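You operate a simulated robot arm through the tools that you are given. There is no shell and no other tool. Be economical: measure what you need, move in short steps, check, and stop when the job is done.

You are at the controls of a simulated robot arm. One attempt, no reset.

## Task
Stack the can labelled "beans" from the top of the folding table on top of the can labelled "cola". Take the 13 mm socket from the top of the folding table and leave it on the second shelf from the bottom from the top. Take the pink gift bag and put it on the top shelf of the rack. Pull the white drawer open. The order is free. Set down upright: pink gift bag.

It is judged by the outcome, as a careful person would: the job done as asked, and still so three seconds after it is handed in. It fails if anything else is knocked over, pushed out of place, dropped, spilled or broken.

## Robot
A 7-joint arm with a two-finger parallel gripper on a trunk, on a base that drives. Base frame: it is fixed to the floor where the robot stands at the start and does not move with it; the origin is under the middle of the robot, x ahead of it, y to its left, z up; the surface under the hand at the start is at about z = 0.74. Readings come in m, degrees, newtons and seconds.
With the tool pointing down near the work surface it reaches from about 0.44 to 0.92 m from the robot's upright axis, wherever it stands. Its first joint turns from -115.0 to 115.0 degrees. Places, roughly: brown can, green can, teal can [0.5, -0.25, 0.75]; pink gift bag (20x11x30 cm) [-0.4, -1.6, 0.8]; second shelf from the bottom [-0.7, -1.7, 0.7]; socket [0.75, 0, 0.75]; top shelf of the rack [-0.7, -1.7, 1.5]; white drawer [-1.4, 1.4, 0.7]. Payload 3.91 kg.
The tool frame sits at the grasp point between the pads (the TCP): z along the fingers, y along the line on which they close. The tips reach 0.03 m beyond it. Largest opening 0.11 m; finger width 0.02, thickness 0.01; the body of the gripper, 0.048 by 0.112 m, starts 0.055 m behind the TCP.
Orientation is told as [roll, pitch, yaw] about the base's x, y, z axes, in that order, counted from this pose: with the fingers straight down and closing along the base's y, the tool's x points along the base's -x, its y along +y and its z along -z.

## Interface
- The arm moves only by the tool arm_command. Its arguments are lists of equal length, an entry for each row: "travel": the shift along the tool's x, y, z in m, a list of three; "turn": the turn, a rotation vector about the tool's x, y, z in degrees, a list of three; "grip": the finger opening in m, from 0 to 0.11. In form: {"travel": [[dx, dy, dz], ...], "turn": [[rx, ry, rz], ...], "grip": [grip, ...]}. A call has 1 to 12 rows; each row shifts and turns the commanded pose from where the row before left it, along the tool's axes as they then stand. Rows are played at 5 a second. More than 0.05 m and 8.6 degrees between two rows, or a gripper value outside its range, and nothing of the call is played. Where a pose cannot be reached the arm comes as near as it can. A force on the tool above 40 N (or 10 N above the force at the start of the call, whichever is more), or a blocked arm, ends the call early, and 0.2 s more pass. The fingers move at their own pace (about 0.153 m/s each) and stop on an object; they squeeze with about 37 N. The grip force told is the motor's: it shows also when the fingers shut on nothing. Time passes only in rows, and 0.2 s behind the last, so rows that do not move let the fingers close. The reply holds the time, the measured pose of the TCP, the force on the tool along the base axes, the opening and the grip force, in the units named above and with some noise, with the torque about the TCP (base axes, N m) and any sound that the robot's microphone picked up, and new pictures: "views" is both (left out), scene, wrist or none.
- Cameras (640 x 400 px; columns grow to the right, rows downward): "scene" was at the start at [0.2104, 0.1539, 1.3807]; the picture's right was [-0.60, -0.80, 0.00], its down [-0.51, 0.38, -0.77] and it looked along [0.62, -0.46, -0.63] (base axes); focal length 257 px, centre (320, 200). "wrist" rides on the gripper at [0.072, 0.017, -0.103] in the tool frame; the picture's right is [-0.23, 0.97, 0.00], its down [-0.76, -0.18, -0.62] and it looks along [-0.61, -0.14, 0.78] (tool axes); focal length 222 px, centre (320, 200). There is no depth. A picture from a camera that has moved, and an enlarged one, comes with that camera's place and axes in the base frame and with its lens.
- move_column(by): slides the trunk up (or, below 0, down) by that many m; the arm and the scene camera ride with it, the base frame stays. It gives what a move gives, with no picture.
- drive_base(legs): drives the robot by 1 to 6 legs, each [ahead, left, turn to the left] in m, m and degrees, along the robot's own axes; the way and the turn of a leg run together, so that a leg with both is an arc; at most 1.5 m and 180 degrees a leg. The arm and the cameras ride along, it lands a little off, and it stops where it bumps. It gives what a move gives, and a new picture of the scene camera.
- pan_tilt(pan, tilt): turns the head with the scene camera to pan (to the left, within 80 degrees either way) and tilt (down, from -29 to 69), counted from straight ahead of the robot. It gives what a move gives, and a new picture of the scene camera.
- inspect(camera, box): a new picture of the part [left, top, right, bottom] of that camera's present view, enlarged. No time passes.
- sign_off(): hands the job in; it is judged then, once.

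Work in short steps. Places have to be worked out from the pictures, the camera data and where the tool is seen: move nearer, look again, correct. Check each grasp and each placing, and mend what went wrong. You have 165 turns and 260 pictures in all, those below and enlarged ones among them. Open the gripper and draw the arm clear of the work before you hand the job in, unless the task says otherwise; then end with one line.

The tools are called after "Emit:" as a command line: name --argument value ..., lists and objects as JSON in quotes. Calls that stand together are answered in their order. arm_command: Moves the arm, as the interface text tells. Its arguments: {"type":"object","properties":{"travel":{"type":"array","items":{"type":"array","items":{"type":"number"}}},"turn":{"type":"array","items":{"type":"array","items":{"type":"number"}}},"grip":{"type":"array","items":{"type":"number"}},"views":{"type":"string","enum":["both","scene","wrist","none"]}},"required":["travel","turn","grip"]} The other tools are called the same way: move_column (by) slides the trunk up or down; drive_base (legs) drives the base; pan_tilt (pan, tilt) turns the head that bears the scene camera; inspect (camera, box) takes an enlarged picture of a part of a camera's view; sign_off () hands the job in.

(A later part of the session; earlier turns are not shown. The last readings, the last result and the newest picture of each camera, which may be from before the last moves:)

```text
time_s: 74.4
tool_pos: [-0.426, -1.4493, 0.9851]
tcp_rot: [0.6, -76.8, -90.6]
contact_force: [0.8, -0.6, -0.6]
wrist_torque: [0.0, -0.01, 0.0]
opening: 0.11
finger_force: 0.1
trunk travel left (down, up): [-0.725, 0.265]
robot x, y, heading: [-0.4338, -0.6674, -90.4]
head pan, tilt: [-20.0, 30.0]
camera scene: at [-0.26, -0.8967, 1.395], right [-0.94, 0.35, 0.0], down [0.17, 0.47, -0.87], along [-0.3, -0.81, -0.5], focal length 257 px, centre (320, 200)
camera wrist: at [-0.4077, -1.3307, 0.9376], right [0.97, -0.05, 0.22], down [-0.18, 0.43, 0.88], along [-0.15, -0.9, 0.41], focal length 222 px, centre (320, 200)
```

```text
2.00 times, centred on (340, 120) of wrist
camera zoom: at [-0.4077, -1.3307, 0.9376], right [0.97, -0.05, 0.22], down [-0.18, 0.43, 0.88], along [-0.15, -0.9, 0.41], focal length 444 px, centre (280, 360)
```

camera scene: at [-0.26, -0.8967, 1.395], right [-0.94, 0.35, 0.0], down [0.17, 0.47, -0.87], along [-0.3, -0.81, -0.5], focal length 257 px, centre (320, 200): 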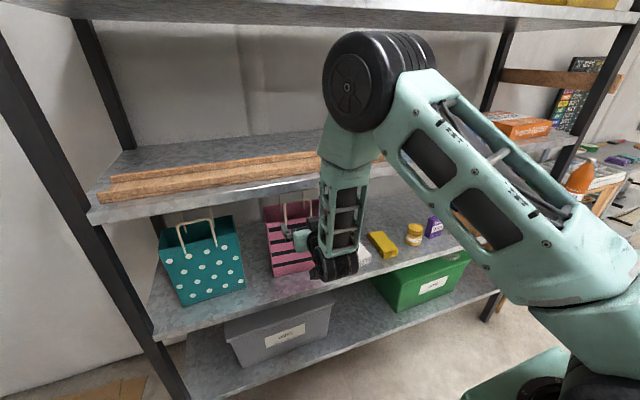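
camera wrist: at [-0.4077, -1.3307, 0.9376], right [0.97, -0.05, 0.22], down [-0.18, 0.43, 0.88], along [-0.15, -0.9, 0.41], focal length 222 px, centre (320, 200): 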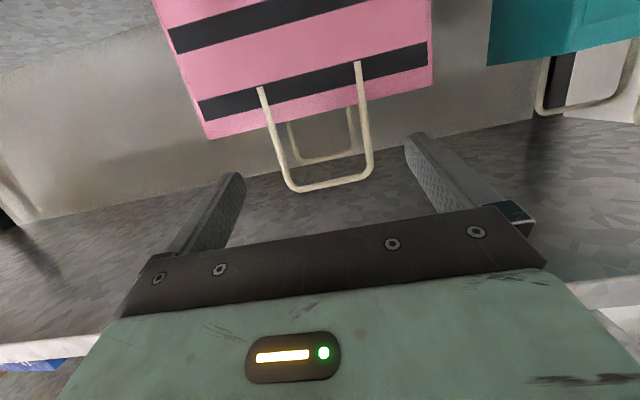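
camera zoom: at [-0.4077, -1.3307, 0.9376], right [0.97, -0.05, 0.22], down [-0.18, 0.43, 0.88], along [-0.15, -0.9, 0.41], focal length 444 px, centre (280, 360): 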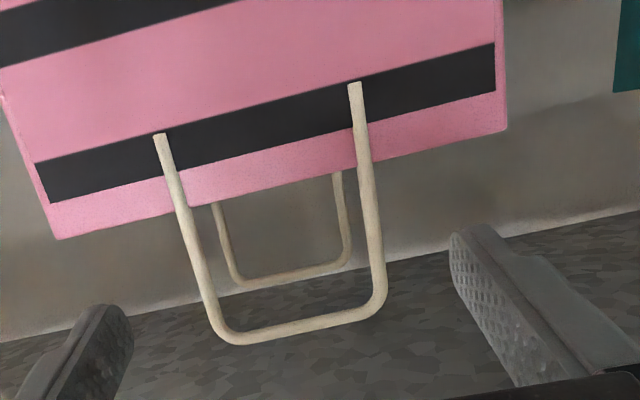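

Loop centred at x≈-0.428, well between the fingers. Advancing the final 9.5 cm so the legs sit between the pads.

Emit:
arm_command --travel '[[-0.0065, -0.001, 0.031], [-0.0065, -0.001, 0.031], [-0.0065, 0, 0.031], [0, 0, 0]]' --turn '[[0, 0, 0], [0, 0, 0], [0, 0, 0], [0, 0, 0]]' --grip '[0.11, 0.11, 0.11, 0.11]' --views "both"

Emit:
inspect --camera "wrist" --box '[180, 60, 500, 260]'

```text
time_s: 75.4
tool_pos: [-0.428, -1.5456, 0.9836]
tcp_rot: [0.5, -76.9, -90.7]
contact_force: [-0.7, 0.3, 0.6]
wrist_torque: [-0.01, 0.04, 0.05]
opening: 0.1101
finger_force: 0.1
trunk travel left (down, up): [-0.725, 0.265]
robot x, y, heading: [-0.4292, -0.6701, -90.1]
head pan, tilt: [-20.0, 30.0]
camera scene: at [-0.26, -0.8967, 1.395], right [-0.94, 0.35, 0.0], down [0.17, 0.47, -0.87], along [-0.3, -0.81, -0.5], focal length 257 px, centre (320, 200)
camera wrist: at [-0.4113, -1.4261, 0.9367], right [0.97, -0.05, 0.22], down [-0.18, 0.43, 0.88], along [-0.15, -0.9, 0.41], focal length 222 px, centre (320, 200)
```

scene: 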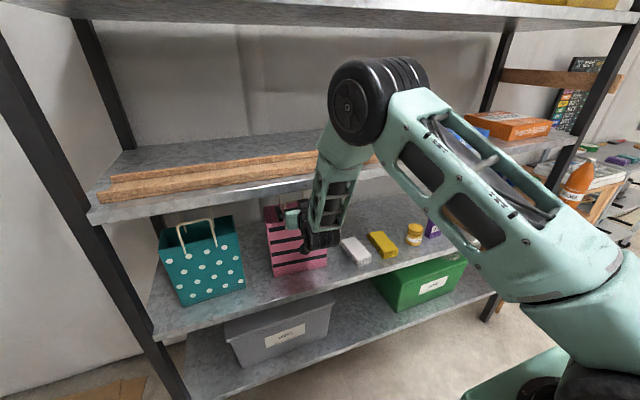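
wrist: 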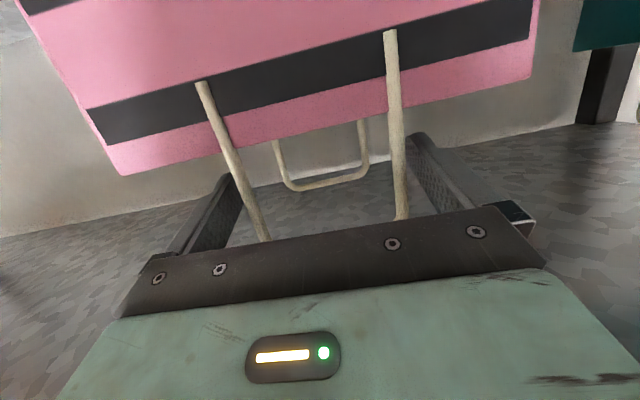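

```text
2.00 times, centred on (340, 160) of wrist
camera zoom: at [-0.4113, -1.4261, 0.9367], right [0.97, -0.05, 0.22], down [-0.18, 0.43, 0.88], along [-0.15, -0.9, 0.41], focal length 444 px, centre (280, 280)
```

zoom: 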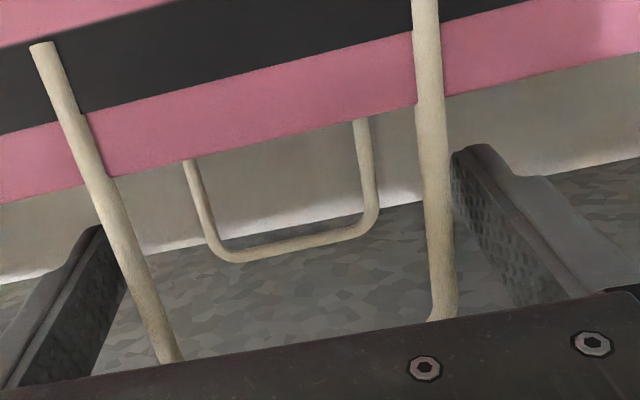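

Both legs are between the pads, slightly nearer the right finger. I nudge 3 mm and close.

Emit:
arm_command --travel '[[0, 0.003, 0], [0, 0, 0], [0, 0, 0], [0, 0, 0], [0, 0, 0]]' --turn '[[0, 0, 0], [0, 0, 0], [0, 0, 0], [0, 0, 0], [0, 0, 0]]' --grip '[0.11, 0.1, 0.09, 0.08, 0.08]' --views "wrist"

```text
time_s: 76.6
tool_pos: [-0.4237, -1.5453, 0.9833]
tcp_rot: [0.7, -76.9, -90.9]
contact_force: [0.0, 0.2, -0.4]
wrist_torque: [-0.07, -0.02, -0.01]
opening: 0.0859
finger_force: 36.9
trunk travel left (down, up): [-0.725, 0.265]
robot x, y, heading: [-0.4333, -0.6691, -90.3]
head pan, tilt: [-20.0, 30.0]
camera wrist: at [-0.4073, -1.426, 0.9365], right [0.97, -0.05, 0.22], down [-0.18, 0.43, 0.88], along [-0.15, -0.9, 0.41], focal length 222 px, centre (320, 200)
```

wrist: 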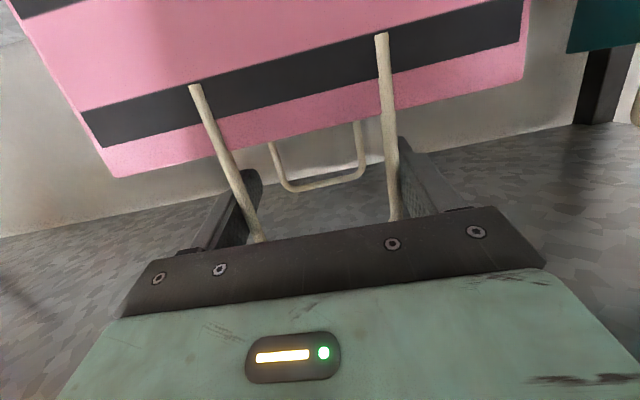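

Gripped at 86 mm. Lifting 3 cm and checking the bag follows.

Emit:
arm_command --travel '[[0, 0, 0], [-0.0097, 0, -0.0023], [-0.0097, 0, -0.0023], [-0.0097, 0, -0.0023], [0, 0, 0]]' --turn '[[0, 0, 0], [0, 0, 0], [0, 0, 0], [0, 0, 0], [0, 0, 0]]' --grip '[0.06, 0.06, 0.06, 0.06, 0.06]' --views "both"

Emit:
inspect --camera "scene" --box '[220, 160, 380, 300]'

```text
time_s: 77.8
tool_pos: [-0.425, -1.5435, 1.0147]
tcp_rot: [0.5, -76.8, -90.6]
contact_force: [-0.4, -0.4, -0.7]
wrist_torque: [0.05, -0.02, -0.02]
opening: 0.0857
finger_force: 37.0
trunk travel left (down, up): [-0.725, 0.265]
robot x, y, heading: [-0.4338, -0.6671, -90.2]
head pan, tilt: [-20.0, 30.0]
camera scene: at [-0.26, -0.8969, 1.395], right [-0.94, 0.35, 0.0], down [0.17, 0.47, -0.87], along [-0.3, -0.81, -0.5], focal length 257 px, centre (320, 200)
camera wrist: at [-0.4068, -1.4255, 0.9669], right [0.97, -0.06, 0.22], down [-0.18, 0.43, 0.88], along [-0.15, -0.9, 0.41], focal length 222 px, centre (320, 200)
```

scene: 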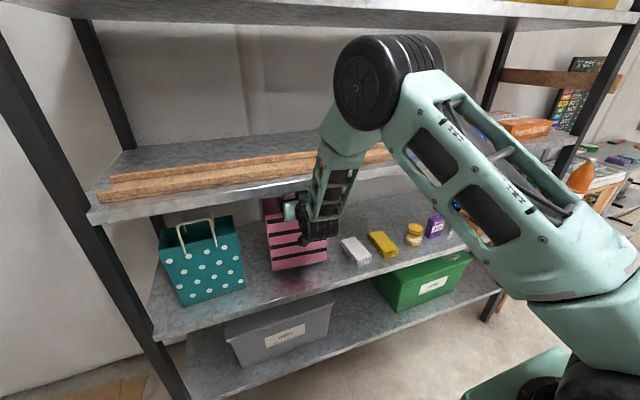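
wrist: 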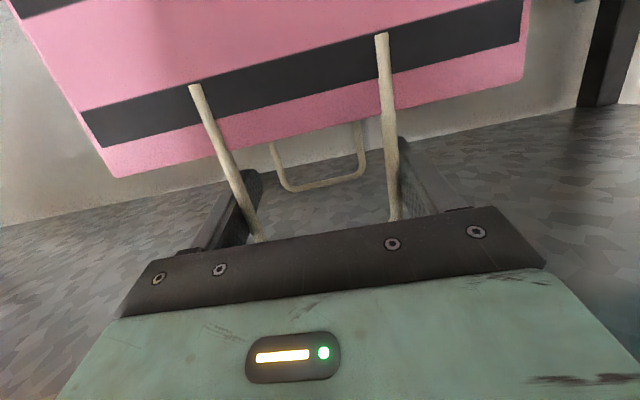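

```text
2.86 times, centred on (300, 230) of scene
camera zoom: at [-0.26, -0.8969, 1.395], right [-0.94, 0.35, 0.0], down [0.17, 0.47, -0.87], along [-0.3, -0.81, -0.5], focal length 734 px, centre (377, 114)
```

zoom: 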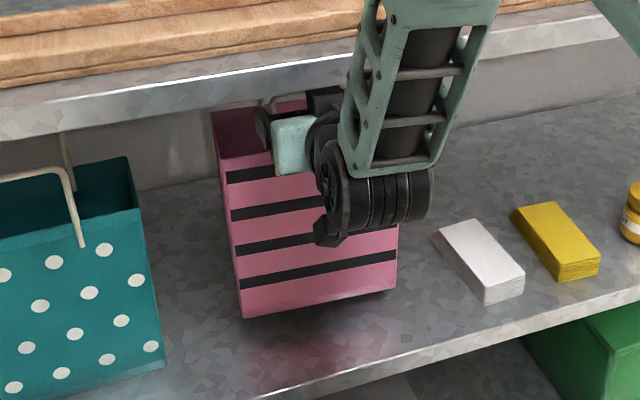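

The bag lifts level with no rotation. Pulling it out by driving back 0.4 m.

Emit:
drive_base --legs '[[-0.4, 0, 0]]'

Emit:
move_column --by 0.26

Emit:
pan_tilt --pan -10 --tilt 20

```text
time_s: 80.2
tool_pos: [-0.4235, -1.1445, 1.0133]
tcp_rot: [0.5, -76.8, -90.9]
contact_force: [-0.4, -0.2, -0.4]
wrist_torque: [0.04, -0.01, -0.01]
opening: 0.0855
finger_force: 37.2
trunk travel left (down, up): [-0.725, 0.265]
robot x, y, heading: [-0.4303, -0.271, -90.3]
head pan, tilt: [-20.0, 30.0]
camera scene: at [-0.258, -0.4982, 1.395], right [-0.94, 0.35, 0.0], down [0.17, 0.47, -0.87], along [-0.3, -0.81, -0.5], focal length 257 px, centre (320, 200)
```

scene: 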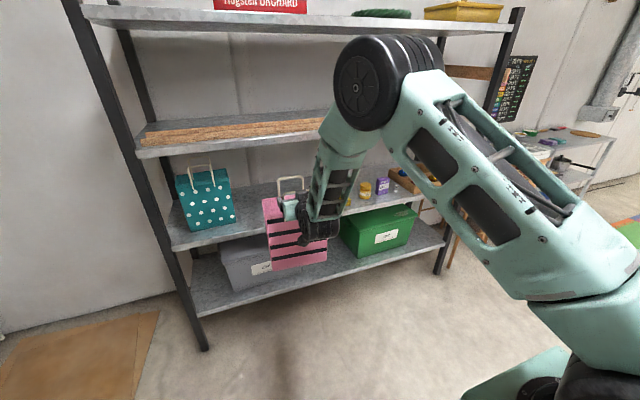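

```text
time_s: 82.9
tool_pos: [-0.4232, -1.1452, 1.2744]
tcp_rot: [0.5, -76.9, -90.9]
contact_force: [-0.5, 0.0, -0.9]
wrist_torque: [0.07, 0.04, 0.04]
opening: 0.0857
finger_force: 36.4
trunk travel left (down, up): [-0.985, 0.005]
robot x, y, heading: [-0.4287, -0.2686, -90.5]
head pan, tilt: [-20.0, 30.0]
```

```text
time_s: 83.6
tool_pos: [-0.423, -1.1458, 1.2739]
tcp_rot: [0.6, -76.9, -90.8]
contact_force: [-0.5, 0.3, -0.9]
wrist_torque: [0.05, 0.01, 0.01]
opening: 0.0857
finger_force: 37.3
trunk travel left (down, up): [-0.985, 0.005]
robot x, y, heading: [-0.4322, -0.2688, -90.4]
head pan, tilt: [-10.0, 20.0]
camera scene: at [-0.2433, -0.505, 1.671], right [-0.98, 0.18, 0.0], down [0.06, 0.34, -0.94], along [-0.17, -0.92, -0.34], focal length 257 px, centre (320, 200)
```

scene: 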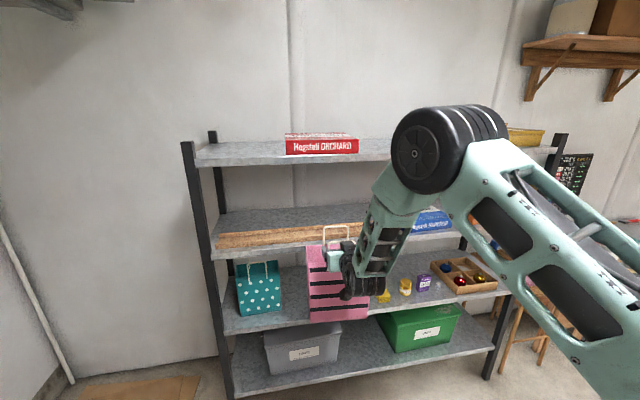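

The bag is out. On the top shelf (z≈1.49) there is free space left of the red box, x from -0.30 to -0.02. Raising the hand in steps, slightly pulled in.

Emit:
arm_command --travel '[[-0.0387, 0, -0.0236], [-0.0387, 0, -0.0236], [-0.0387, 0, -0.0236], [-0.0387, 0, -0.0236], [-0.0387, 0, -0.0236], [-0.0387, 0, -0.0236]]' --turn '[[0, 0, 0], [0, 0, 0], [0, 0, 0], [0, 0, 0], [0, 0, 0], [0, 0, 0]]' --grip '[0.06, 0.06, 0.06, 0.06, 0.06, 0.06]' --views "scene"

```text
time_s: 85.0
tool_pos: [-0.4226, -1.0601, 1.5349]
tcp_rot: [0.4, -76.7, -90.7]
contact_force: [-0.3, -0.1, -0.3]
wrist_torque: [0.03, 0.02, 0.02]
opening: 0.0858
finger_force: 37.0
trunk travel left (down, up): [-0.985, 0.005]
robot x, y, heading: [-0.4269, -0.2666, -90.3]
head pan, tilt: [-10.0, 20.0]
camera scene: at [-0.2432, -0.5054, 1.6709], right [-0.98, 0.18, 0.0], down [0.06, 0.34, -0.94], along [-0.17, -0.92, -0.34], focal length 257 px, centre (320, 200)
```

scene: 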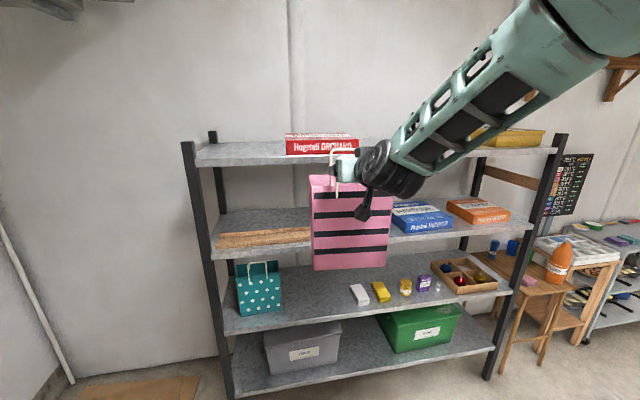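

Going well. Raising another 27 cm.

Emit:
arm_command --travel '[[-0.0438, 0, -0.0101], [-0.0438, 0, -0.0101], [-0.0438, 0, -0.0101], [-0.0438, 0, -0.0101], [-0.0438, 0, -0.0101], [-0.0438, 0, -0.0101]]' --turn '[[0, 0, 0], [0, 0, 0], [0, 0, 0], [0, 0, 0], [0, 0, 0], [0, 0, 0]]' --grip '[0.06, 0.06, 0.06, 0.06, 0.06, 0.06]' --views "scene"

```text
time_s: 86.4
tool_pos: [-0.4254, -1.0615, 1.8013]
tcp_rot: [0.7, -76.9, -91.0]
contact_force: [-0.8, 0.7, -1.5]
wrist_torque: [0.03, 0.03, 0.01]
opening: 0.0857
finger_force: 36.4
trunk travel left (down, up): [-0.985, 0.005]
robot x, y, heading: [-0.4314, -0.2757, -90.3]
head pan, tilt: [-10.0, 20.0]
camera scene: at [-0.2433, -0.505, 1.671], right [-0.98, 0.18, 0.0], down [0.06, 0.34, -0.94], along [-0.17, -0.92, -0.34], focal length 257 px, centre (320, 200)
```

scene: 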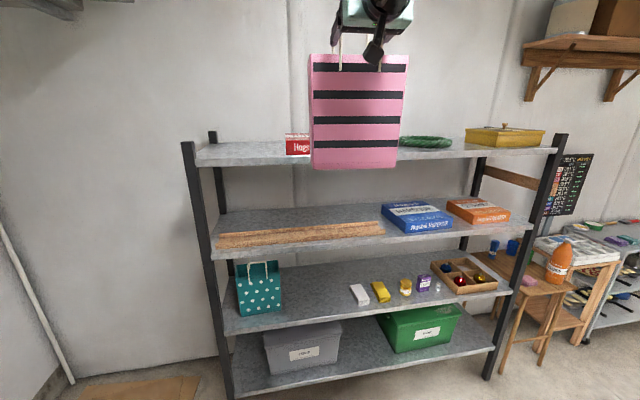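

Bag bottom is at ~1.54, above the shelf. Driving left 0.275 m, then forward 0.33 m, and checking.

Emit:
drive_base --legs '[[0, 0.275, 0], [0.3, 0, 0]]'

```text
time_s: 90.0
tool_pos: [-0.1558, -1.3566, 1.8011]
tcp_rot: [0.6, -76.9, -90.9]
contact_force: [-0.5, -0.6, -0.5]
wrist_torque: [0.04, 0.03, 0.0]
opening: 0.0853
finger_force: 37.1
trunk travel left (down, up): [-0.985, 0.005]
robot x, y, heading: [-0.1617, -0.563, -90.3]
head pan, tilt: [-10.0, 20.0]
camera scene: at [0.0259, -0.8001, 1.6711], right [-0.98, 0.18, 0.0], down [0.06, 0.34, -0.94], along [-0.17, -0.92, -0.34], focal length 257 px, centre (320, 200)
```

scene: 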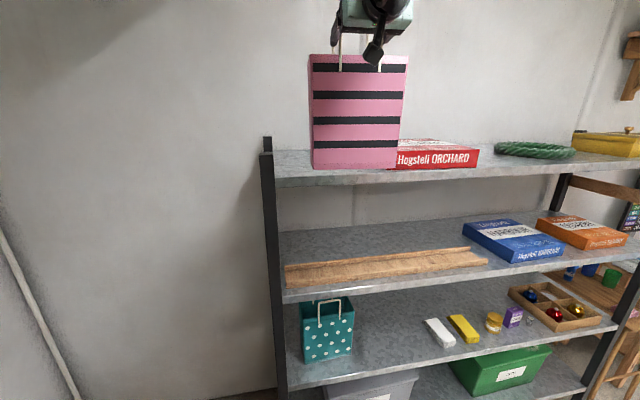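

Lined up (bag x about -0.06 to -0.26, red box starts at -0.30). Driving 0.17 m further in.

Emit:
drive_base --legs '[[0.18, 0.01, 0]]'

Emit:
pan_tilt --pan -35 --tilt 10

```text
time_s: 91.5
tool_pos: [-0.1489, -1.5362, 1.8011]
tcp_rot: [0.6, -77.1, -91.0]
contact_force: [-0.7, 0.6, -0.6]
wrist_torque: [0.03, 0.0, -0.01]
opening: 0.0853
finger_force: 37.1
trunk travel left (down, up): [-0.985, 0.005]
robot x, y, heading: [-0.1541, -0.7443, -90.9]
head pan, tilt: [-10.0, 20.0]
camera scene: at [0.0339, -0.9794, 1.6711], right [-0.98, 0.18, 0.0], down [0.06, 0.34, -0.94], along [-0.17, -0.92, -0.34], focal length 257 px, centre (320, 200)
```

scene: 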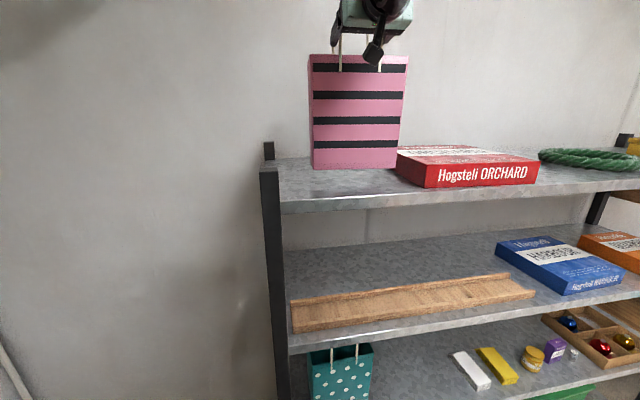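

```text
time_s: 92.4
tool_pos: [-0.149, -1.5364, 1.8006]
tcp_rot: [0.6, -76.8, -91.0]
contact_force: [0.0, -0.5, -0.8]
wrist_torque: [0.04, 0.01, 0.02]
opening: 0.0855
finger_force: 36.7
trunk travel left (down, up): [-0.985, 0.005]
robot x, y, heading: [-0.1493, -0.7452, -90.5]
head pan, tilt: [-35.0, 10.0]
camera scene: at [-0.0031, -0.9638, 1.6873], right [-0.81, 0.58, 0.0], down [0.1, 0.14, -0.98], along [-0.57, -0.8, -0.17], focal length 257 px, centre (320, 200)
```

scene: 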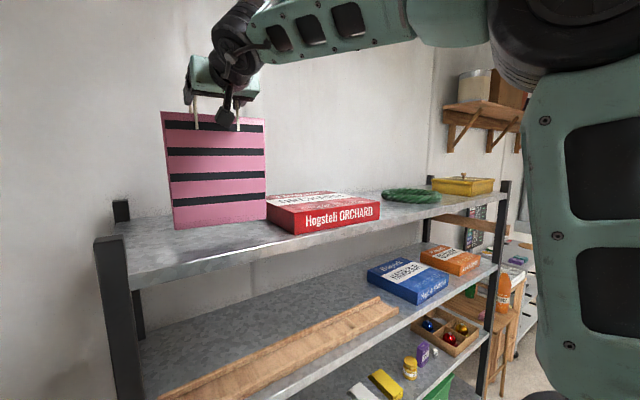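

Clearance to the red box is about 6 cm. Lowering the bag: 3.5 cm, then fine steps.

Emit:
arm_command --travel '[[0.0175, 0, 0.004], [0.0165, 0, 0.0038], [0, 0, 0]]' --turn '[[0, 0, 0], [0, 0, 0], [0, 0, 0]]' --grip '[0.06, 0.06, 0.06]' --views "scene"

Emit:
inspect --camera "scene" --box '[140, 100, 300, 260]'

```text
time_s: 93.2
tool_pos: [-0.1489, -1.5375, 1.7653]
tcp_rot: [0.6, -76.8, -91.0]
contact_force: [-0.5, -0.5, -0.6]
wrist_torque: [0.03, 0.01, 0.02]
opening: 0.0852
finger_force: 36.8
trunk travel left (down, up): [-0.985, 0.005]
robot x, y, heading: [-0.1524, -0.7453, -90.5]
head pan, tilt: [-35.0, 10.0]
camera scene: at [-0.0031, -0.9638, 1.6873], right [-0.81, 0.58, 0.0], down [0.1, 0.14, -0.98], along [-0.57, -0.8, -0.17], focal length 257 px, centre (320, 200)
```

scene: 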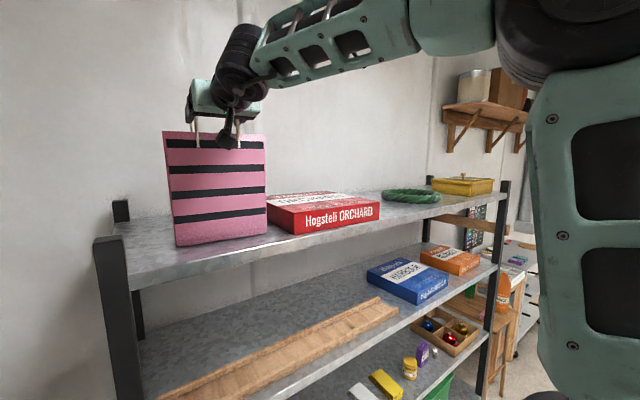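

```text
2.50 times, centred on (220, 180) of scene
camera zoom: at [-0.0031, -0.9638, 1.6873], right [-0.81, 0.58, 0.0], down [0.1, 0.14, -0.98], along [-0.57, -0.8, -0.17], focal length 642 px, centre (570, 250)
```

zoom: 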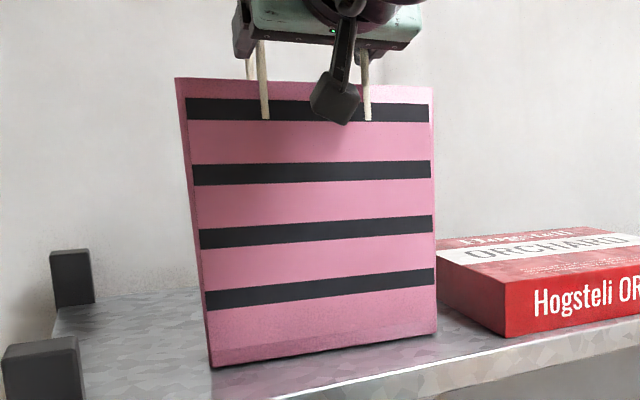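

Close to the shelf now. Stepping down 4 mm at a time and watching force.

Emit:
arm_command --travel '[[0.0039, 0, 0.0009], [0.0039, 0, 0.0009], [0, 0, 0]]' --turn '[[0, 0, 0], [0, 0, 0], [0, 0, 0]]' --grip '[0.06, 0.06, 0.06]' --views "none"

Emit:
arm_command --travel '[[0.0029, 0, 0.0007], [0.0019, 0, 0.0004], [0, 0, 0]]' --turn '[[0, 0, 0], [0, 0, 0], [0, 0, 0]]' --grip '[0.06, 0.06, 0.06]' --views "none"

```text
time_s: 94.0
tool_pos: [-0.1474, -1.5353, 1.7629]
tcp_rot: [0.7, -77.4, -91.0]
contact_force: [-1.7, -0.9, 28.6]
wrist_torque: [-0.31, 0.41, 0.14]
opening: 0.0857
finger_force: 36.8
trunk travel left (down, up): [-0.985, 0.005]
robot x, y, heading: [-0.154, -0.7421, -90.5]
head pan, tilt: [-35.0, 10.0]
```

```text
time_s: 94.8
tool_pos: [-0.1477, -1.5337, 1.7582]
tcp_rot: [1.3, -77.4, -91.6]
contact_force: [-1.3, 0.0, 36.4]
wrist_torque: [0.26, 0.15, 0.19]
opening: 0.0853
finger_force: 37.4
trunk travel left (down, up): [-0.985, 0.005]
robot x, y, heading: [-0.1507, -0.7445, -90.7]
head pan, tilt: [-35.0, 10.0]
```

Landed (36 N). Easing off 4 mm, then viewing before release.

Emit:
arm_command --travel '[[-0.0039, 0, -0.0009], [0, 0, 0], [0, 0, 0]]' --turn '[[0, 0, 0], [0, 0, 0], [0, 0, 0]]' --grip '[0.06, 0.06, 0.06]' --views "both"

Emit:
inspect --camera "scene" --box '[140, 100, 300, 260]'

```text
time_s: 95.6
tool_pos: [-0.148, -1.5346, 1.7591]
tcp_rot: [0.9, -77.0, -91.3]
contact_force: [1.4, -1.2, 22.8]
wrist_torque: [0.02, -0.48, -0.03]
opening: 0.0855
finger_force: 37.5
trunk travel left (down, up): [-0.985, 0.005]
robot x, y, heading: [-0.1554, -0.7459, -90.5]
head pan, tilt: [-35.0, 10.0]
camera scene: at [-0.003, -0.9626, 1.6875], right [-0.81, 0.58, 0.0], down [0.1, 0.14, -0.98], along [-0.57, -0.8, -0.17], focal length 257 px, centre (320, 200)
camera wrist: at [-0.1304, -1.4163, 1.7118], right [0.97, -0.06, 0.23], down [-0.18, 0.44, 0.88], along [-0.15, -0.9, 0.41], focal length 222 px, centre (320, 200)
```

scene: 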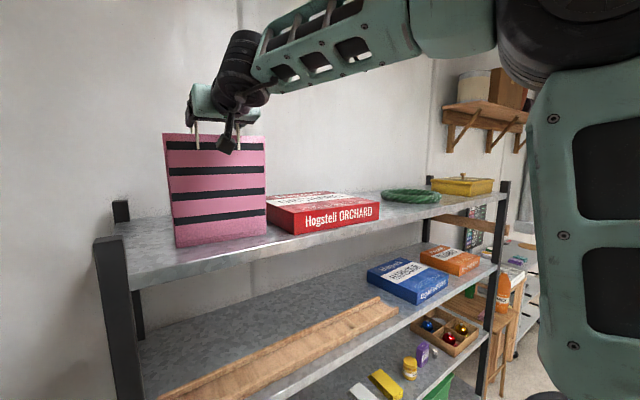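
wrist: 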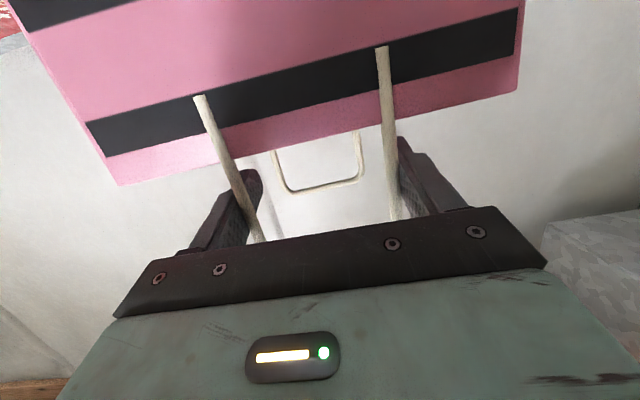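

```text
2.50 times, centred on (220, 180) of scene
camera zoom: at [-0.003, -0.9626, 1.6875], right [-0.81, 0.58, 0.0], down [0.1, 0.14, -0.98], along [-0.57, -0.8, -0.17], focal length 642 px, centre (570, 250)
```

zoom: 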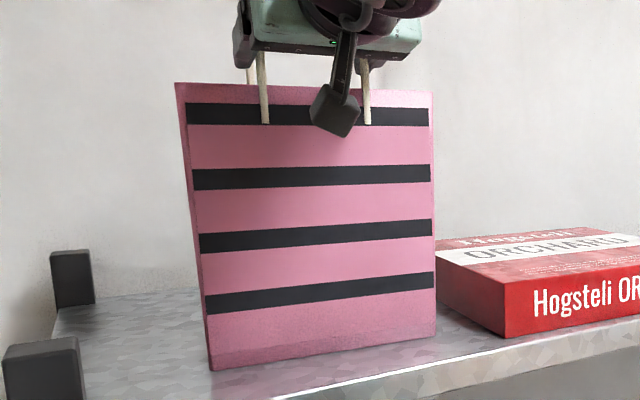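

The bag stands flat and upright. Easing slightly more, then opening fully.

Emit:
arm_command --travel '[[-0.0019, 0, -0.0004], [0, 0, 0], [0, 0, 0], [0, 0, 0], [0, 0, 0]]' --turn '[[0, 0, 0], [0, 0, 0], [0, 0, 0], [0, 0, 0], [0, 0, 0]]' --grip '[0.06, 0.09, 0.11, 0.11, 0.11]' --views "both"

```text
time_s: 96.8
tool_pos: [-0.1481, -1.5355, 1.7588]
tcp_rot: [0.6, -76.8, -91.0]
contact_force: [-0.6, -0.3, 0.5]
wrist_torque: [0.01, 0.02, -0.01]
opening: 0.11
finger_force: 0.1
trunk travel left (down, up): [-0.985, 0.005]
robot x, y, heading: [-0.1516, -0.7417, -90.4]
head pan, tilt: [-35.0, 10.0]
camera scene: at [-0.0031, -0.9637, 1.6873], right [-0.81, 0.58, 0.0], down [0.1, 0.14, -0.98], along [-0.57, -0.8, -0.17], focal length 257 px, centre (320, 200)
camera wrist: at [-0.1309, -1.4176, 1.7125], right [0.97, -0.06, 0.22], down [-0.18, 0.43, 0.88], along [-0.15, -0.9, 0.41], focal length 222 px, centre (320, 200)
```

scene: 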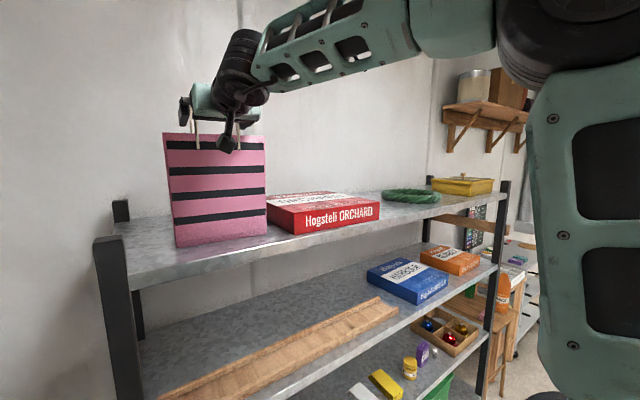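
wrist: 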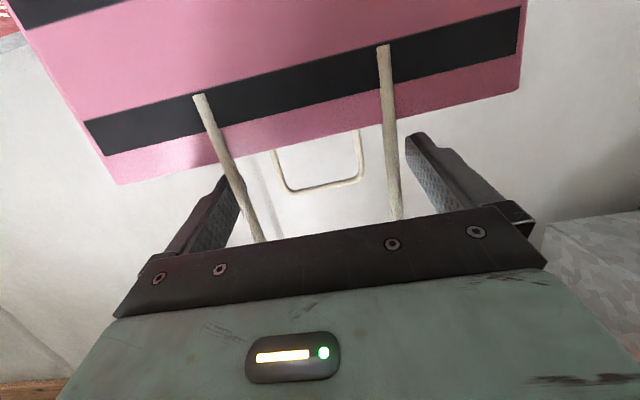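

Released. Withdrawing straight back by 12 cm with the arm.

Emit:
arm_command --travel '[[0.0067, 0, -0.0292], [0.009, 0, -0.039], [0.009, 0, -0.039], [0, 0, 0]]' --turn '[[0, 0, 0], [0, 0, 0], [0, 0, 0], [0, 0, 0]]' --grip '[0.11, 0.11, 0.11, 0.11]' --views "both"

```text
time_s: 97.8
tool_pos: [-0.1459, -1.4269, 1.7584]
tcp_rot: [0.5, -76.9, -91.0]
contact_force: [0.8, 0.1, -0.5]
wrist_torque: [-0.01, -0.01, 0.01]
opening: 0.1102
finger_force: 0.0
trunk travel left (down, up): [-0.985, 0.005]
robot x, y, heading: [-0.1511, -0.748, -90.7]
head pan, tilt: [-35.0, 10.0]
camera scene: at [-0.0032, -0.9633, 1.6874], right [-0.81, 0.58, 0.0], down [0.1, 0.14, -0.98], along [-0.57, -0.8, -0.17], focal length 257 px, centre (320, 200)
camera wrist: at [-0.1286, -1.3086, 1.7119], right [0.97, -0.06, 0.22], down [-0.18, 0.44, 0.88], along [-0.15, -0.9, 0.41], focal length 222 px, centre (320, 200)
```

scene: 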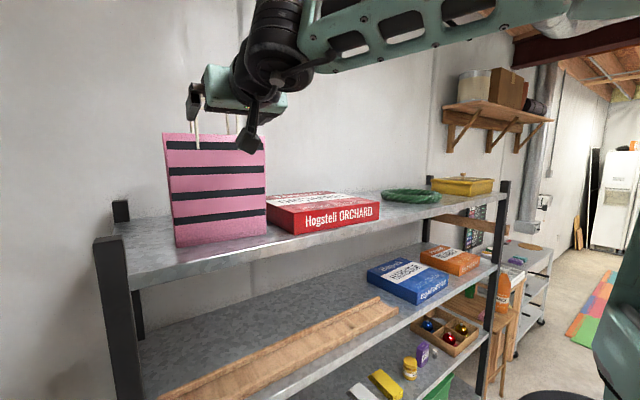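
wrist: 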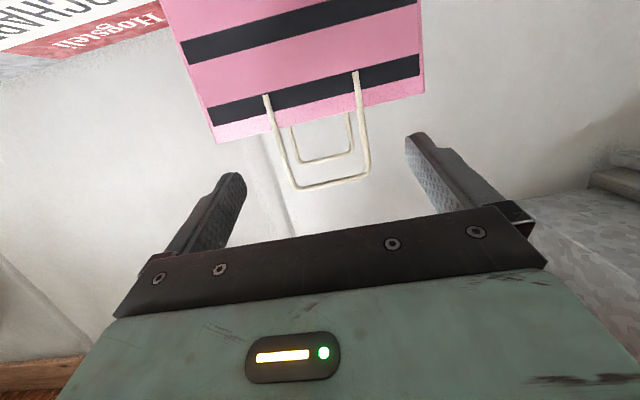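

Bag is standing on the top shelf. Backing away 0.7 m and turning right to face the workbench with the white drawer.

Emit:
drive_base --legs '[[-0.75, 0, 0], [0, 0, -90]]'

Emit:
pan_tilt --pan -50 --tilt 30

```text
time_s: 105.6
tool_pos: [-0.828, -0.0135, 1.7581]
tcp_rot: [0.6, -76.9, -180.1]
contact_force: [0.9, -0.2, 0.2]
wrist_torque: [0.01, 0.01, 0.03]
opening: 0.1099
finger_force: 0.0
trunk travel left (down, up): [-0.985, 0.005]
robot x, y, heading: [-0.143, 0.0013, -179.8]
head pan, tilt: [-35.0, 10.0]
camera scene: at [-0.3617, -0.1496, 1.6873], right [0.57, 0.82, 0.0], down [0.14, -0.1, -0.98], along [-0.81, 0.56, -0.17], focal length 257 px, centre (320, 200)
```

scene: 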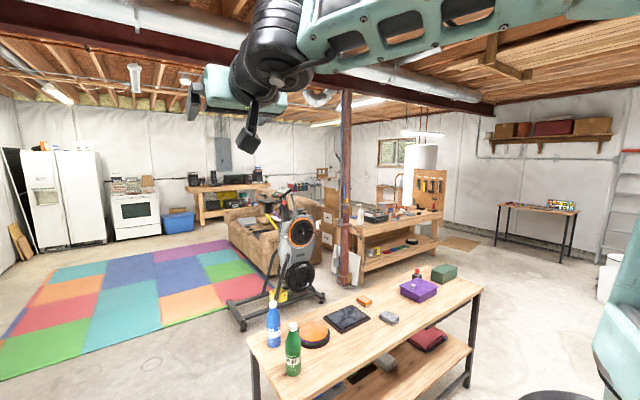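

```text
time_s: 106.4
tool_pos: [-0.8272, -0.0134, 1.7583]
tcp_rot: [0.5, -76.8, -180.0]
contact_force: [0.9, 0.0, -0.2]
wrist_torque: [-0.02, 0.02, -0.03]
opening: 0.11
finger_force: 0.0
trunk travel left (down, up): [-0.985, 0.005]
robot x, y, heading: [-0.1415, 0.0035, -179.3]
head pan, tilt: [-50.0, 30.0]
camera scene: at [-0.3439, -0.1334, 1.6551], right [0.76, 0.65, 0.0], down [0.32, -0.38, -0.87], along [-0.56, 0.66, -0.5], focal length 257 px, centre (320, 200)
```

scene: 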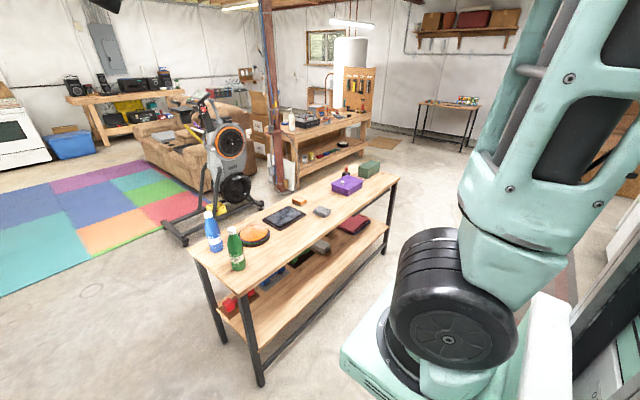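

The bench front is at x≈-1.08, y from 0.23 to 1.65, but I don't see a white drawer from here. Zooming.

Emit:
inspect --camera "scene" --box '[180, 140, 420, 300]'

Emit:
inspect --camera "scene" --box '[240, 60, 400, 200]'

```text
2.50 times, centred on (300, 220) of scene
camera zoom: at [-0.3439, -0.1334, 1.6551], right [0.76, 0.65, 0.0], down [0.32, -0.38, -0.87], along [-0.56, 0.66, -0.5], focal length 642 px, centre (370, 150)
```

zoom: 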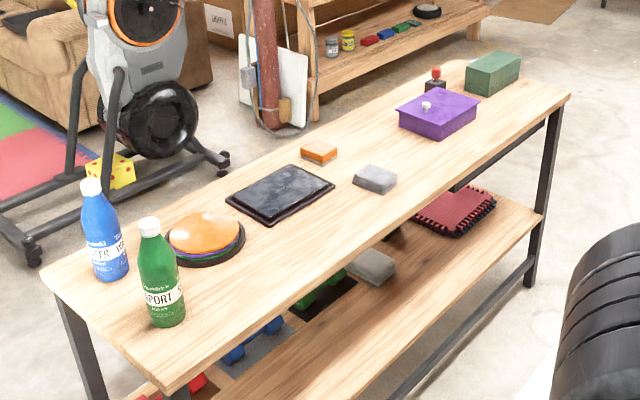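

```text
2.86 times, centred on (320, 130) of scene
camera zoom: at [-0.3439, -0.1334, 1.6551], right [0.76, 0.65, 0.0], down [0.32, -0.38, -0.87], along [-0.56, 0.66, -0.5], focal length 734 px, centre (320, 400)
```

zoom: 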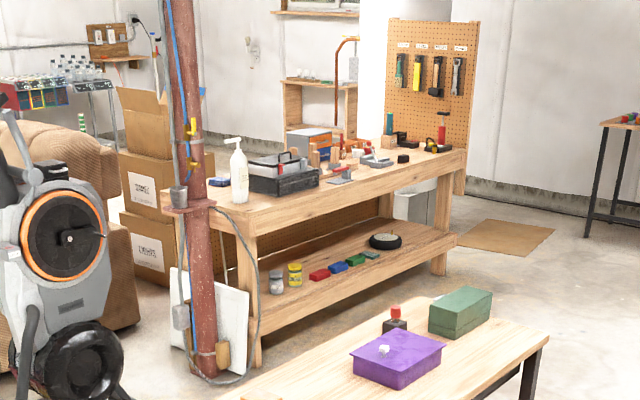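

I'll lower the trunk to look under the bench top.

Emit:
move_column --by -0.8

Emit:
pan_tilt --pan -50 --tilt 10

```text
refused: -0.8 is not a number from -0.4 to 0.4
```

```text
time_s: 107.3
tool_pos: [-0.8289, -0.0136, 1.7594]
tcp_rot: [0.6, -76.9, -180.0]
contact_force: [0.7, -0.2, 0.3]
wrist_torque: [0.01, -0.01, 0.0]
opening: 0.1102
finger_force: 0.0
trunk travel left (down, up): [-0.985, 0.005]
robot x, y, heading: [-0.1427, 0.005, -179.9]
head pan, tilt: [-50.0, 10.0]
camera scene: at [-0.3455, -0.1315, 1.6873], right [0.76, 0.65, 0.0], down [0.11, -0.13, -0.98], along [-0.64, 0.75, -0.17], focal length 257 px, centre (320, 200)
```

scene: 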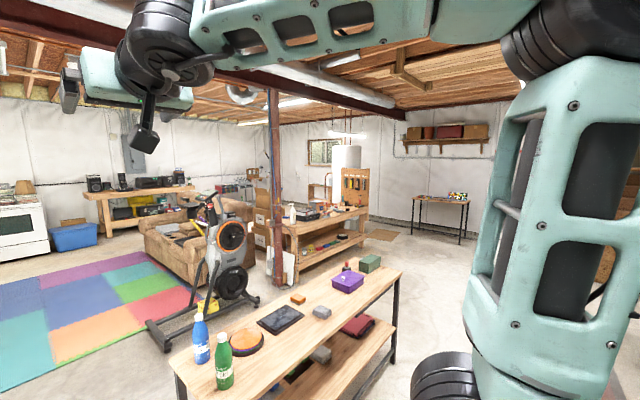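

Emit:
move_column --by -0.4

Emit:
move_column --by -0.4

Emit:
pan_tilt --pan -52 --tilt 8

```text
time_s: 111.1
tool_pos: [-0.8289, -0.0141, 1.3589]
tcp_rot: [0.6, -77.0, -180.0]
contact_force: [-0.1, -0.5, 0.1]
wrist_torque: [0.0, -0.01, 0.01]
opening: 0.1101
finger_force: 0.1
trunk travel left (down, up): [-0.585, 0.405]
robot x, y, heading: [-0.1405, 0.0056, -179.6]
head pan, tilt: [-50.0, 10.0]
```

```text
time_s: 114.9
tool_pos: [-0.8289, -0.0144, 0.9592]
tcp_rot: [0.7, -76.9, 180.0]
contact_force: [-0.2, 0.1, 0.2]
wrist_torque: [0.03, 0.0, 0.01]
opening: 0.1096
finger_force: 0.0
trunk travel left (down, up): [-0.185, 0.805]
robot x, y, heading: [-0.1429, 0.0035, -179.4]
head pan, tilt: [-50.0, 10.0]
```

```text
time_s: 115.5
tool_pos: [-0.8285, -0.0135, 0.9589]
tcp_rot: [0.6, -76.9, -180.1]
contact_force: [0.0, 0.1, 0.0]
wrist_torque: [-0.02, -0.03, 0.03]
opening: 0.11
finger_force: 0.2
trunk travel left (down, up): [-0.185, 0.805]
robot x, y, heading: [-0.147, 0.0066, -179.3]
head pan, tilt: [-52.0, 8.0]
camera scene: at [-0.3427, -0.1297, 0.8906], right [0.78, 0.62, 0.0], down [0.09, -0.11, -0.99], along [-0.62, 0.78, -0.14], focal length 257 px, centre (320, 200)
```

scene: 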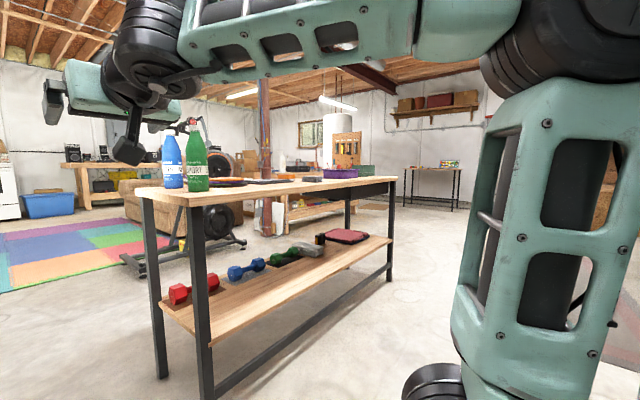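

Something is mounted under the bench top near the far end. Zooming.

Emit:
inspect --camera "scene" --box '[270, 140, 430, 260]'

```text
3.33 times, centred on (350, 200) of scene
camera zoom: at [-0.3427, -0.1297, 0.8906], right [0.78, 0.62, 0.0], down [0.09, -0.11, -0.99], along [-0.62, 0.78, -0.14], focal length 856 px, centre (220, 200)
```

zoom: 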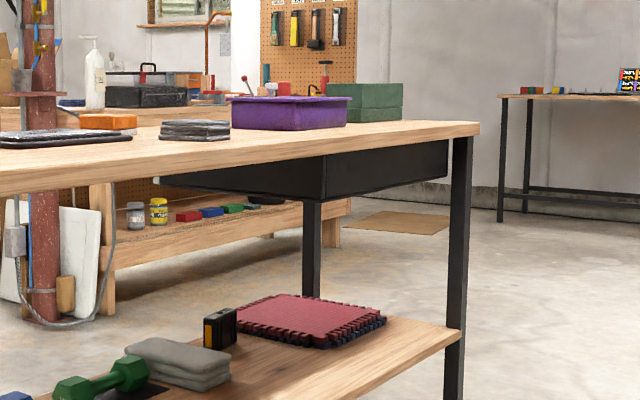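

It's a drawer housing hung under the bench top whose black back faces me, so the white front faces -x. I'll raise the trunk and drive around the near end of the bench to the far side.

Emit:
move_column --by 0.4

Emit:
drive_base --legs '[[0, 0.4, 0], [1.5, 0, 0], [0.45, 0, 0], [0, 0, -90]]'

Emit:
pan_tilt --pan -20 --tilt 30

```text
time_s: 119.4
tool_pos: [-0.8282, -0.0137, 1.3582]
tcp_rot: [0.6, -76.9, -180.0]
contact_force: [-0.3, 0.5, -0.1]
wrist_torque: [-0.01, -0.02, -0.01]
opening: 0.1102
finger_force: 0.0
trunk travel left (down, up): [-0.585, 0.405]
robot x, y, heading: [-0.1452, 0.0092, -179.5]
head pan, tilt: [-52.0, 8.0]
```

```text
time_s: 134.9
tool_pos: [-2.0923, 0.2955, 1.3586]
tcp_rot: [0.5, -76.9, 89.9]
contact_force: [-0.4, -0.2, 0.4]
wrist_torque: [0.02, -0.02, -0.01]
opening: 0.1101
finger_force: 0.1
trunk travel left (down, up): [-0.585, 0.405]
robot x, y, heading: [-2.0716, -0.3893, 90.7]
head pan, tilt: [-52.0, 8.0]
camera scene: at [-2.2085, -0.1898, 1.2906], right [0.62, -0.78, 0.0], down [-0.11, -0.09, -0.99], along [0.78, 0.61, -0.14], focal length 257 px, centre (320, 200)
```

scene: 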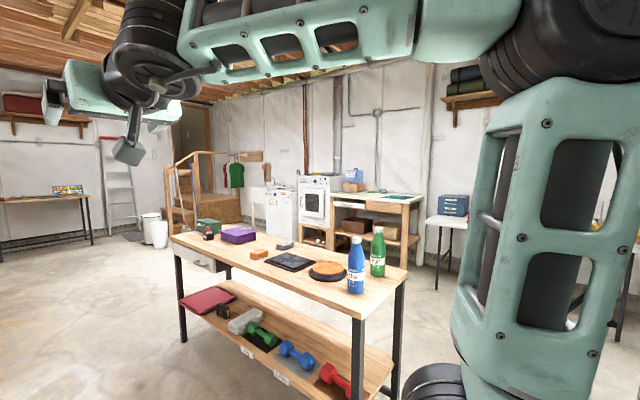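

```text
time_s: 135.9
tool_pos: [-2.0916, 0.2955, 1.3586]
tcp_rot: [0.6, -76.9, 89.9]
contact_force: [-0.7, 0.4, 0.1]
wrist_torque: [-0.03, -0.02, 0.0]
opening: 0.1104
finger_force: 0.1
trunk travel left (down, up): [-0.585, 0.405]
robot x, y, heading: [-2.0755, -0.3895, 90.5]
head pan, tilt: [-20.0, 30.0]
camera scene: at [-2.2507, -0.1621, 1.255], right [0.94, -0.34, 0.0], down [-0.17, -0.47, -0.87], along [0.29, 0.82, -0.5], focal length 257 px, centre (320, 200)
```

scene: 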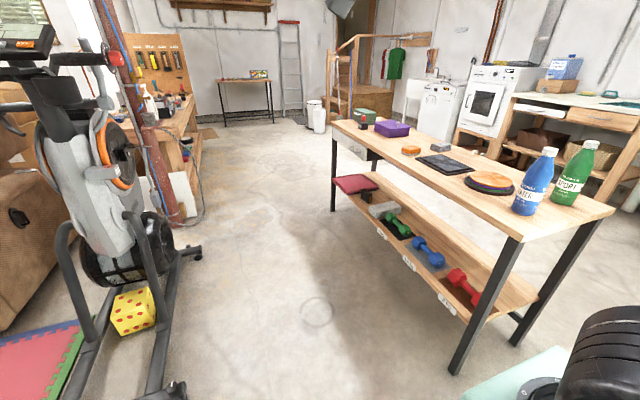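

Emit:
inspect --camera "scene" --box '[310, 100, 430, 200]'

```text
4.00 times, centred on (370, 150) of scene
camera zoom: at [-2.2507, -0.1621, 1.255], right [0.94, -0.34, 0.0], down [-0.17, -0.47, -0.87], along [0.29, 0.82, -0.5], focal length 1027 px, centre (120, 400)
```

zoom: 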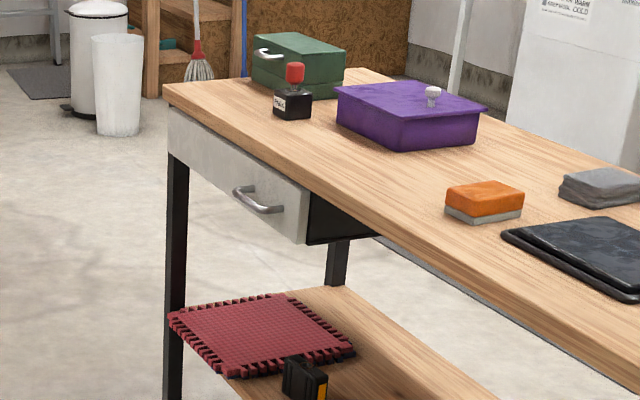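

The white drawer front has a horizontal bar handle, roughly at x≈-1.46, y 1.28–1.44, z≈0.675. Driving up between the bike and bench, then turning partly toward the drawer.

Emit:
drive_base --legs '[[1.34, 0.1, 0], [0, 0, -60]]'

Emit:
pan_tilt --pan 0 --tilt 40

```text
time_s: 144.4
tool_pos: [-1.7361, 1.4353, 1.3576]
tcp_rot: [0.4, -76.8, 49.1]
contact_force: [0.5, -0.5, -0.2]
wrist_torque: [0.0, 0.0, 0.04]
opening: 0.1099
finger_force: 0.0
trunk travel left (down, up): [-0.585, 0.405]
robot x, y, heading: [-2.1775, 0.9076, 49.1]
head pan, tilt: [-20.0, 30.0]
stopped in leg 2: the robot was blocked; the commanded pose is now the measured one
camera scene: at [-2.1589, 1.1953, 1.255], right [0.49, -0.87, 0.0], down [-0.44, -0.24, -0.87], along [0.76, 0.42, -0.5], focal length 257 px, centre (320, 200)
```

scene: 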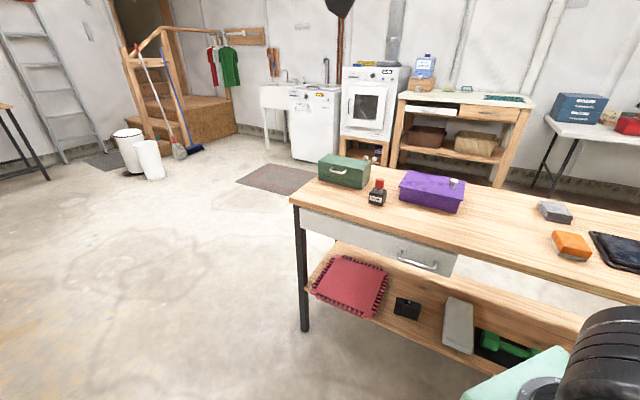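

```text
time_s: 145.2
tool_pos: [-1.7379, 1.4349, 1.3572]
tcp_rot: [0.4, -76.8, 48.8]
contact_force: [0.2, 0.0, 0.5]
wrist_torque: [-0.01, 0.0, -0.03]
opening: 0.1104
finger_force: 0.0
trunk travel left (down, up): [-0.585, 0.405]
robot x, y, heading: [-2.1775, 0.9108, 49.3]
head pan, tilt: [0.0, 40.0]
camera scene: at [-2.1823, 1.2155, 1.2397], right [0.76, -0.66, 0.0], down [-0.42, -0.48, -0.77], along [0.5, 0.58, -0.64], focal length 257 px, centre (320, 200)
```

scene: 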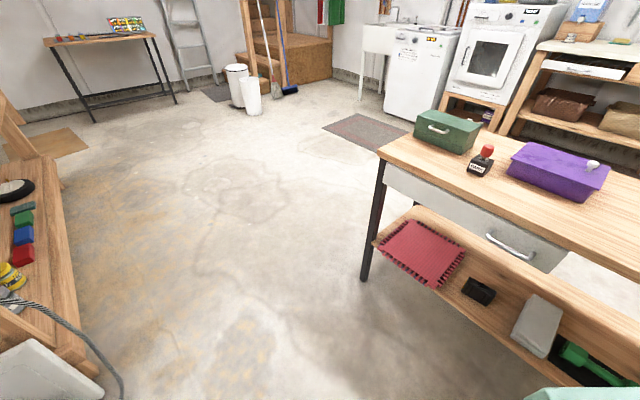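

The base bumped while turning, probably against the bike's foot behind. I'll move away from it, toward the bench aisle centre, and re-look.

Emit:
drive_base --legs '[[0, -0.15, 0], [-0.115, -0.16, 0]]'

Emit:
pan_tilt --pan 60 --tilt 45

```text
time_s: 147.8
tool_pos: [-1.5758, 1.1435, 1.3582]
tcp_rot: [0.4, -76.8, 48.7]
contact_force: [-0.2, 0.1, 1.5]
wrist_torque: [0.04, 0.0, 0.04]
opening: 0.11
finger_force: 0.1
trunk travel left (down, up): [-0.585, 0.405]
robot x, y, heading: [-2.0185, 0.622, 49.1]
head pan, tilt: [0.0, 40.0]
camera scene: at [-2.0216, 0.9252, 1.2396], right [0.75, -0.66, 0.0], down [-0.42, -0.48, -0.77], along [0.5, 0.58, -0.64], focal length 257 px, centre (320, 200)
```

scene: 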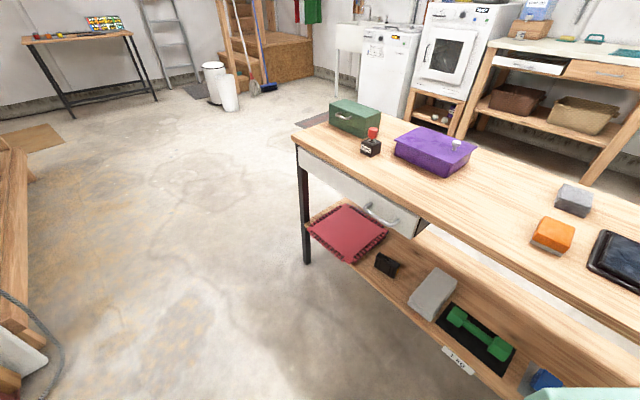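

```text
time_s: 149.1
tool_pos: [-1.5756, 1.1436, 1.3565]
tcp_rot: [0.3, -76.7, 48.7]
contact_force: [-0.6, -0.4, 0.7]
wrist_torque: [0.02, 0.02, 0.02]
opening: 0.11
finger_force: 0.1
trunk travel left (down, up): [-0.585, 0.405]
robot x, y, heading: [-2.0216, 0.6191, 48.8]
head pan, tilt: [60.0, 45.0]
camera scene: at [-2.1038, 0.9381, 1.2324], right [0.95, 0.32, 0.0], down [0.23, -0.67, -0.71], along [-0.23, 0.67, -0.71], focal length 257 px, centre (320, 200)
```

scene: 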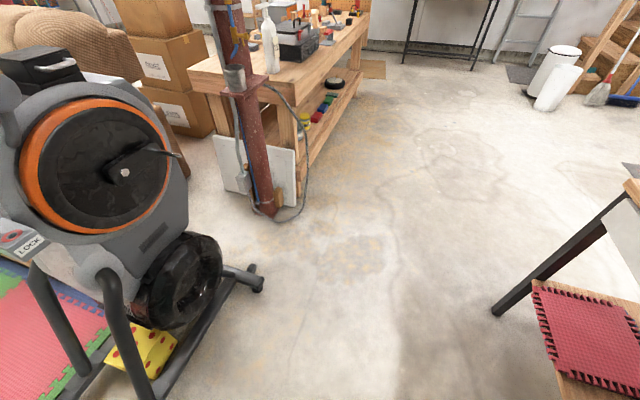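

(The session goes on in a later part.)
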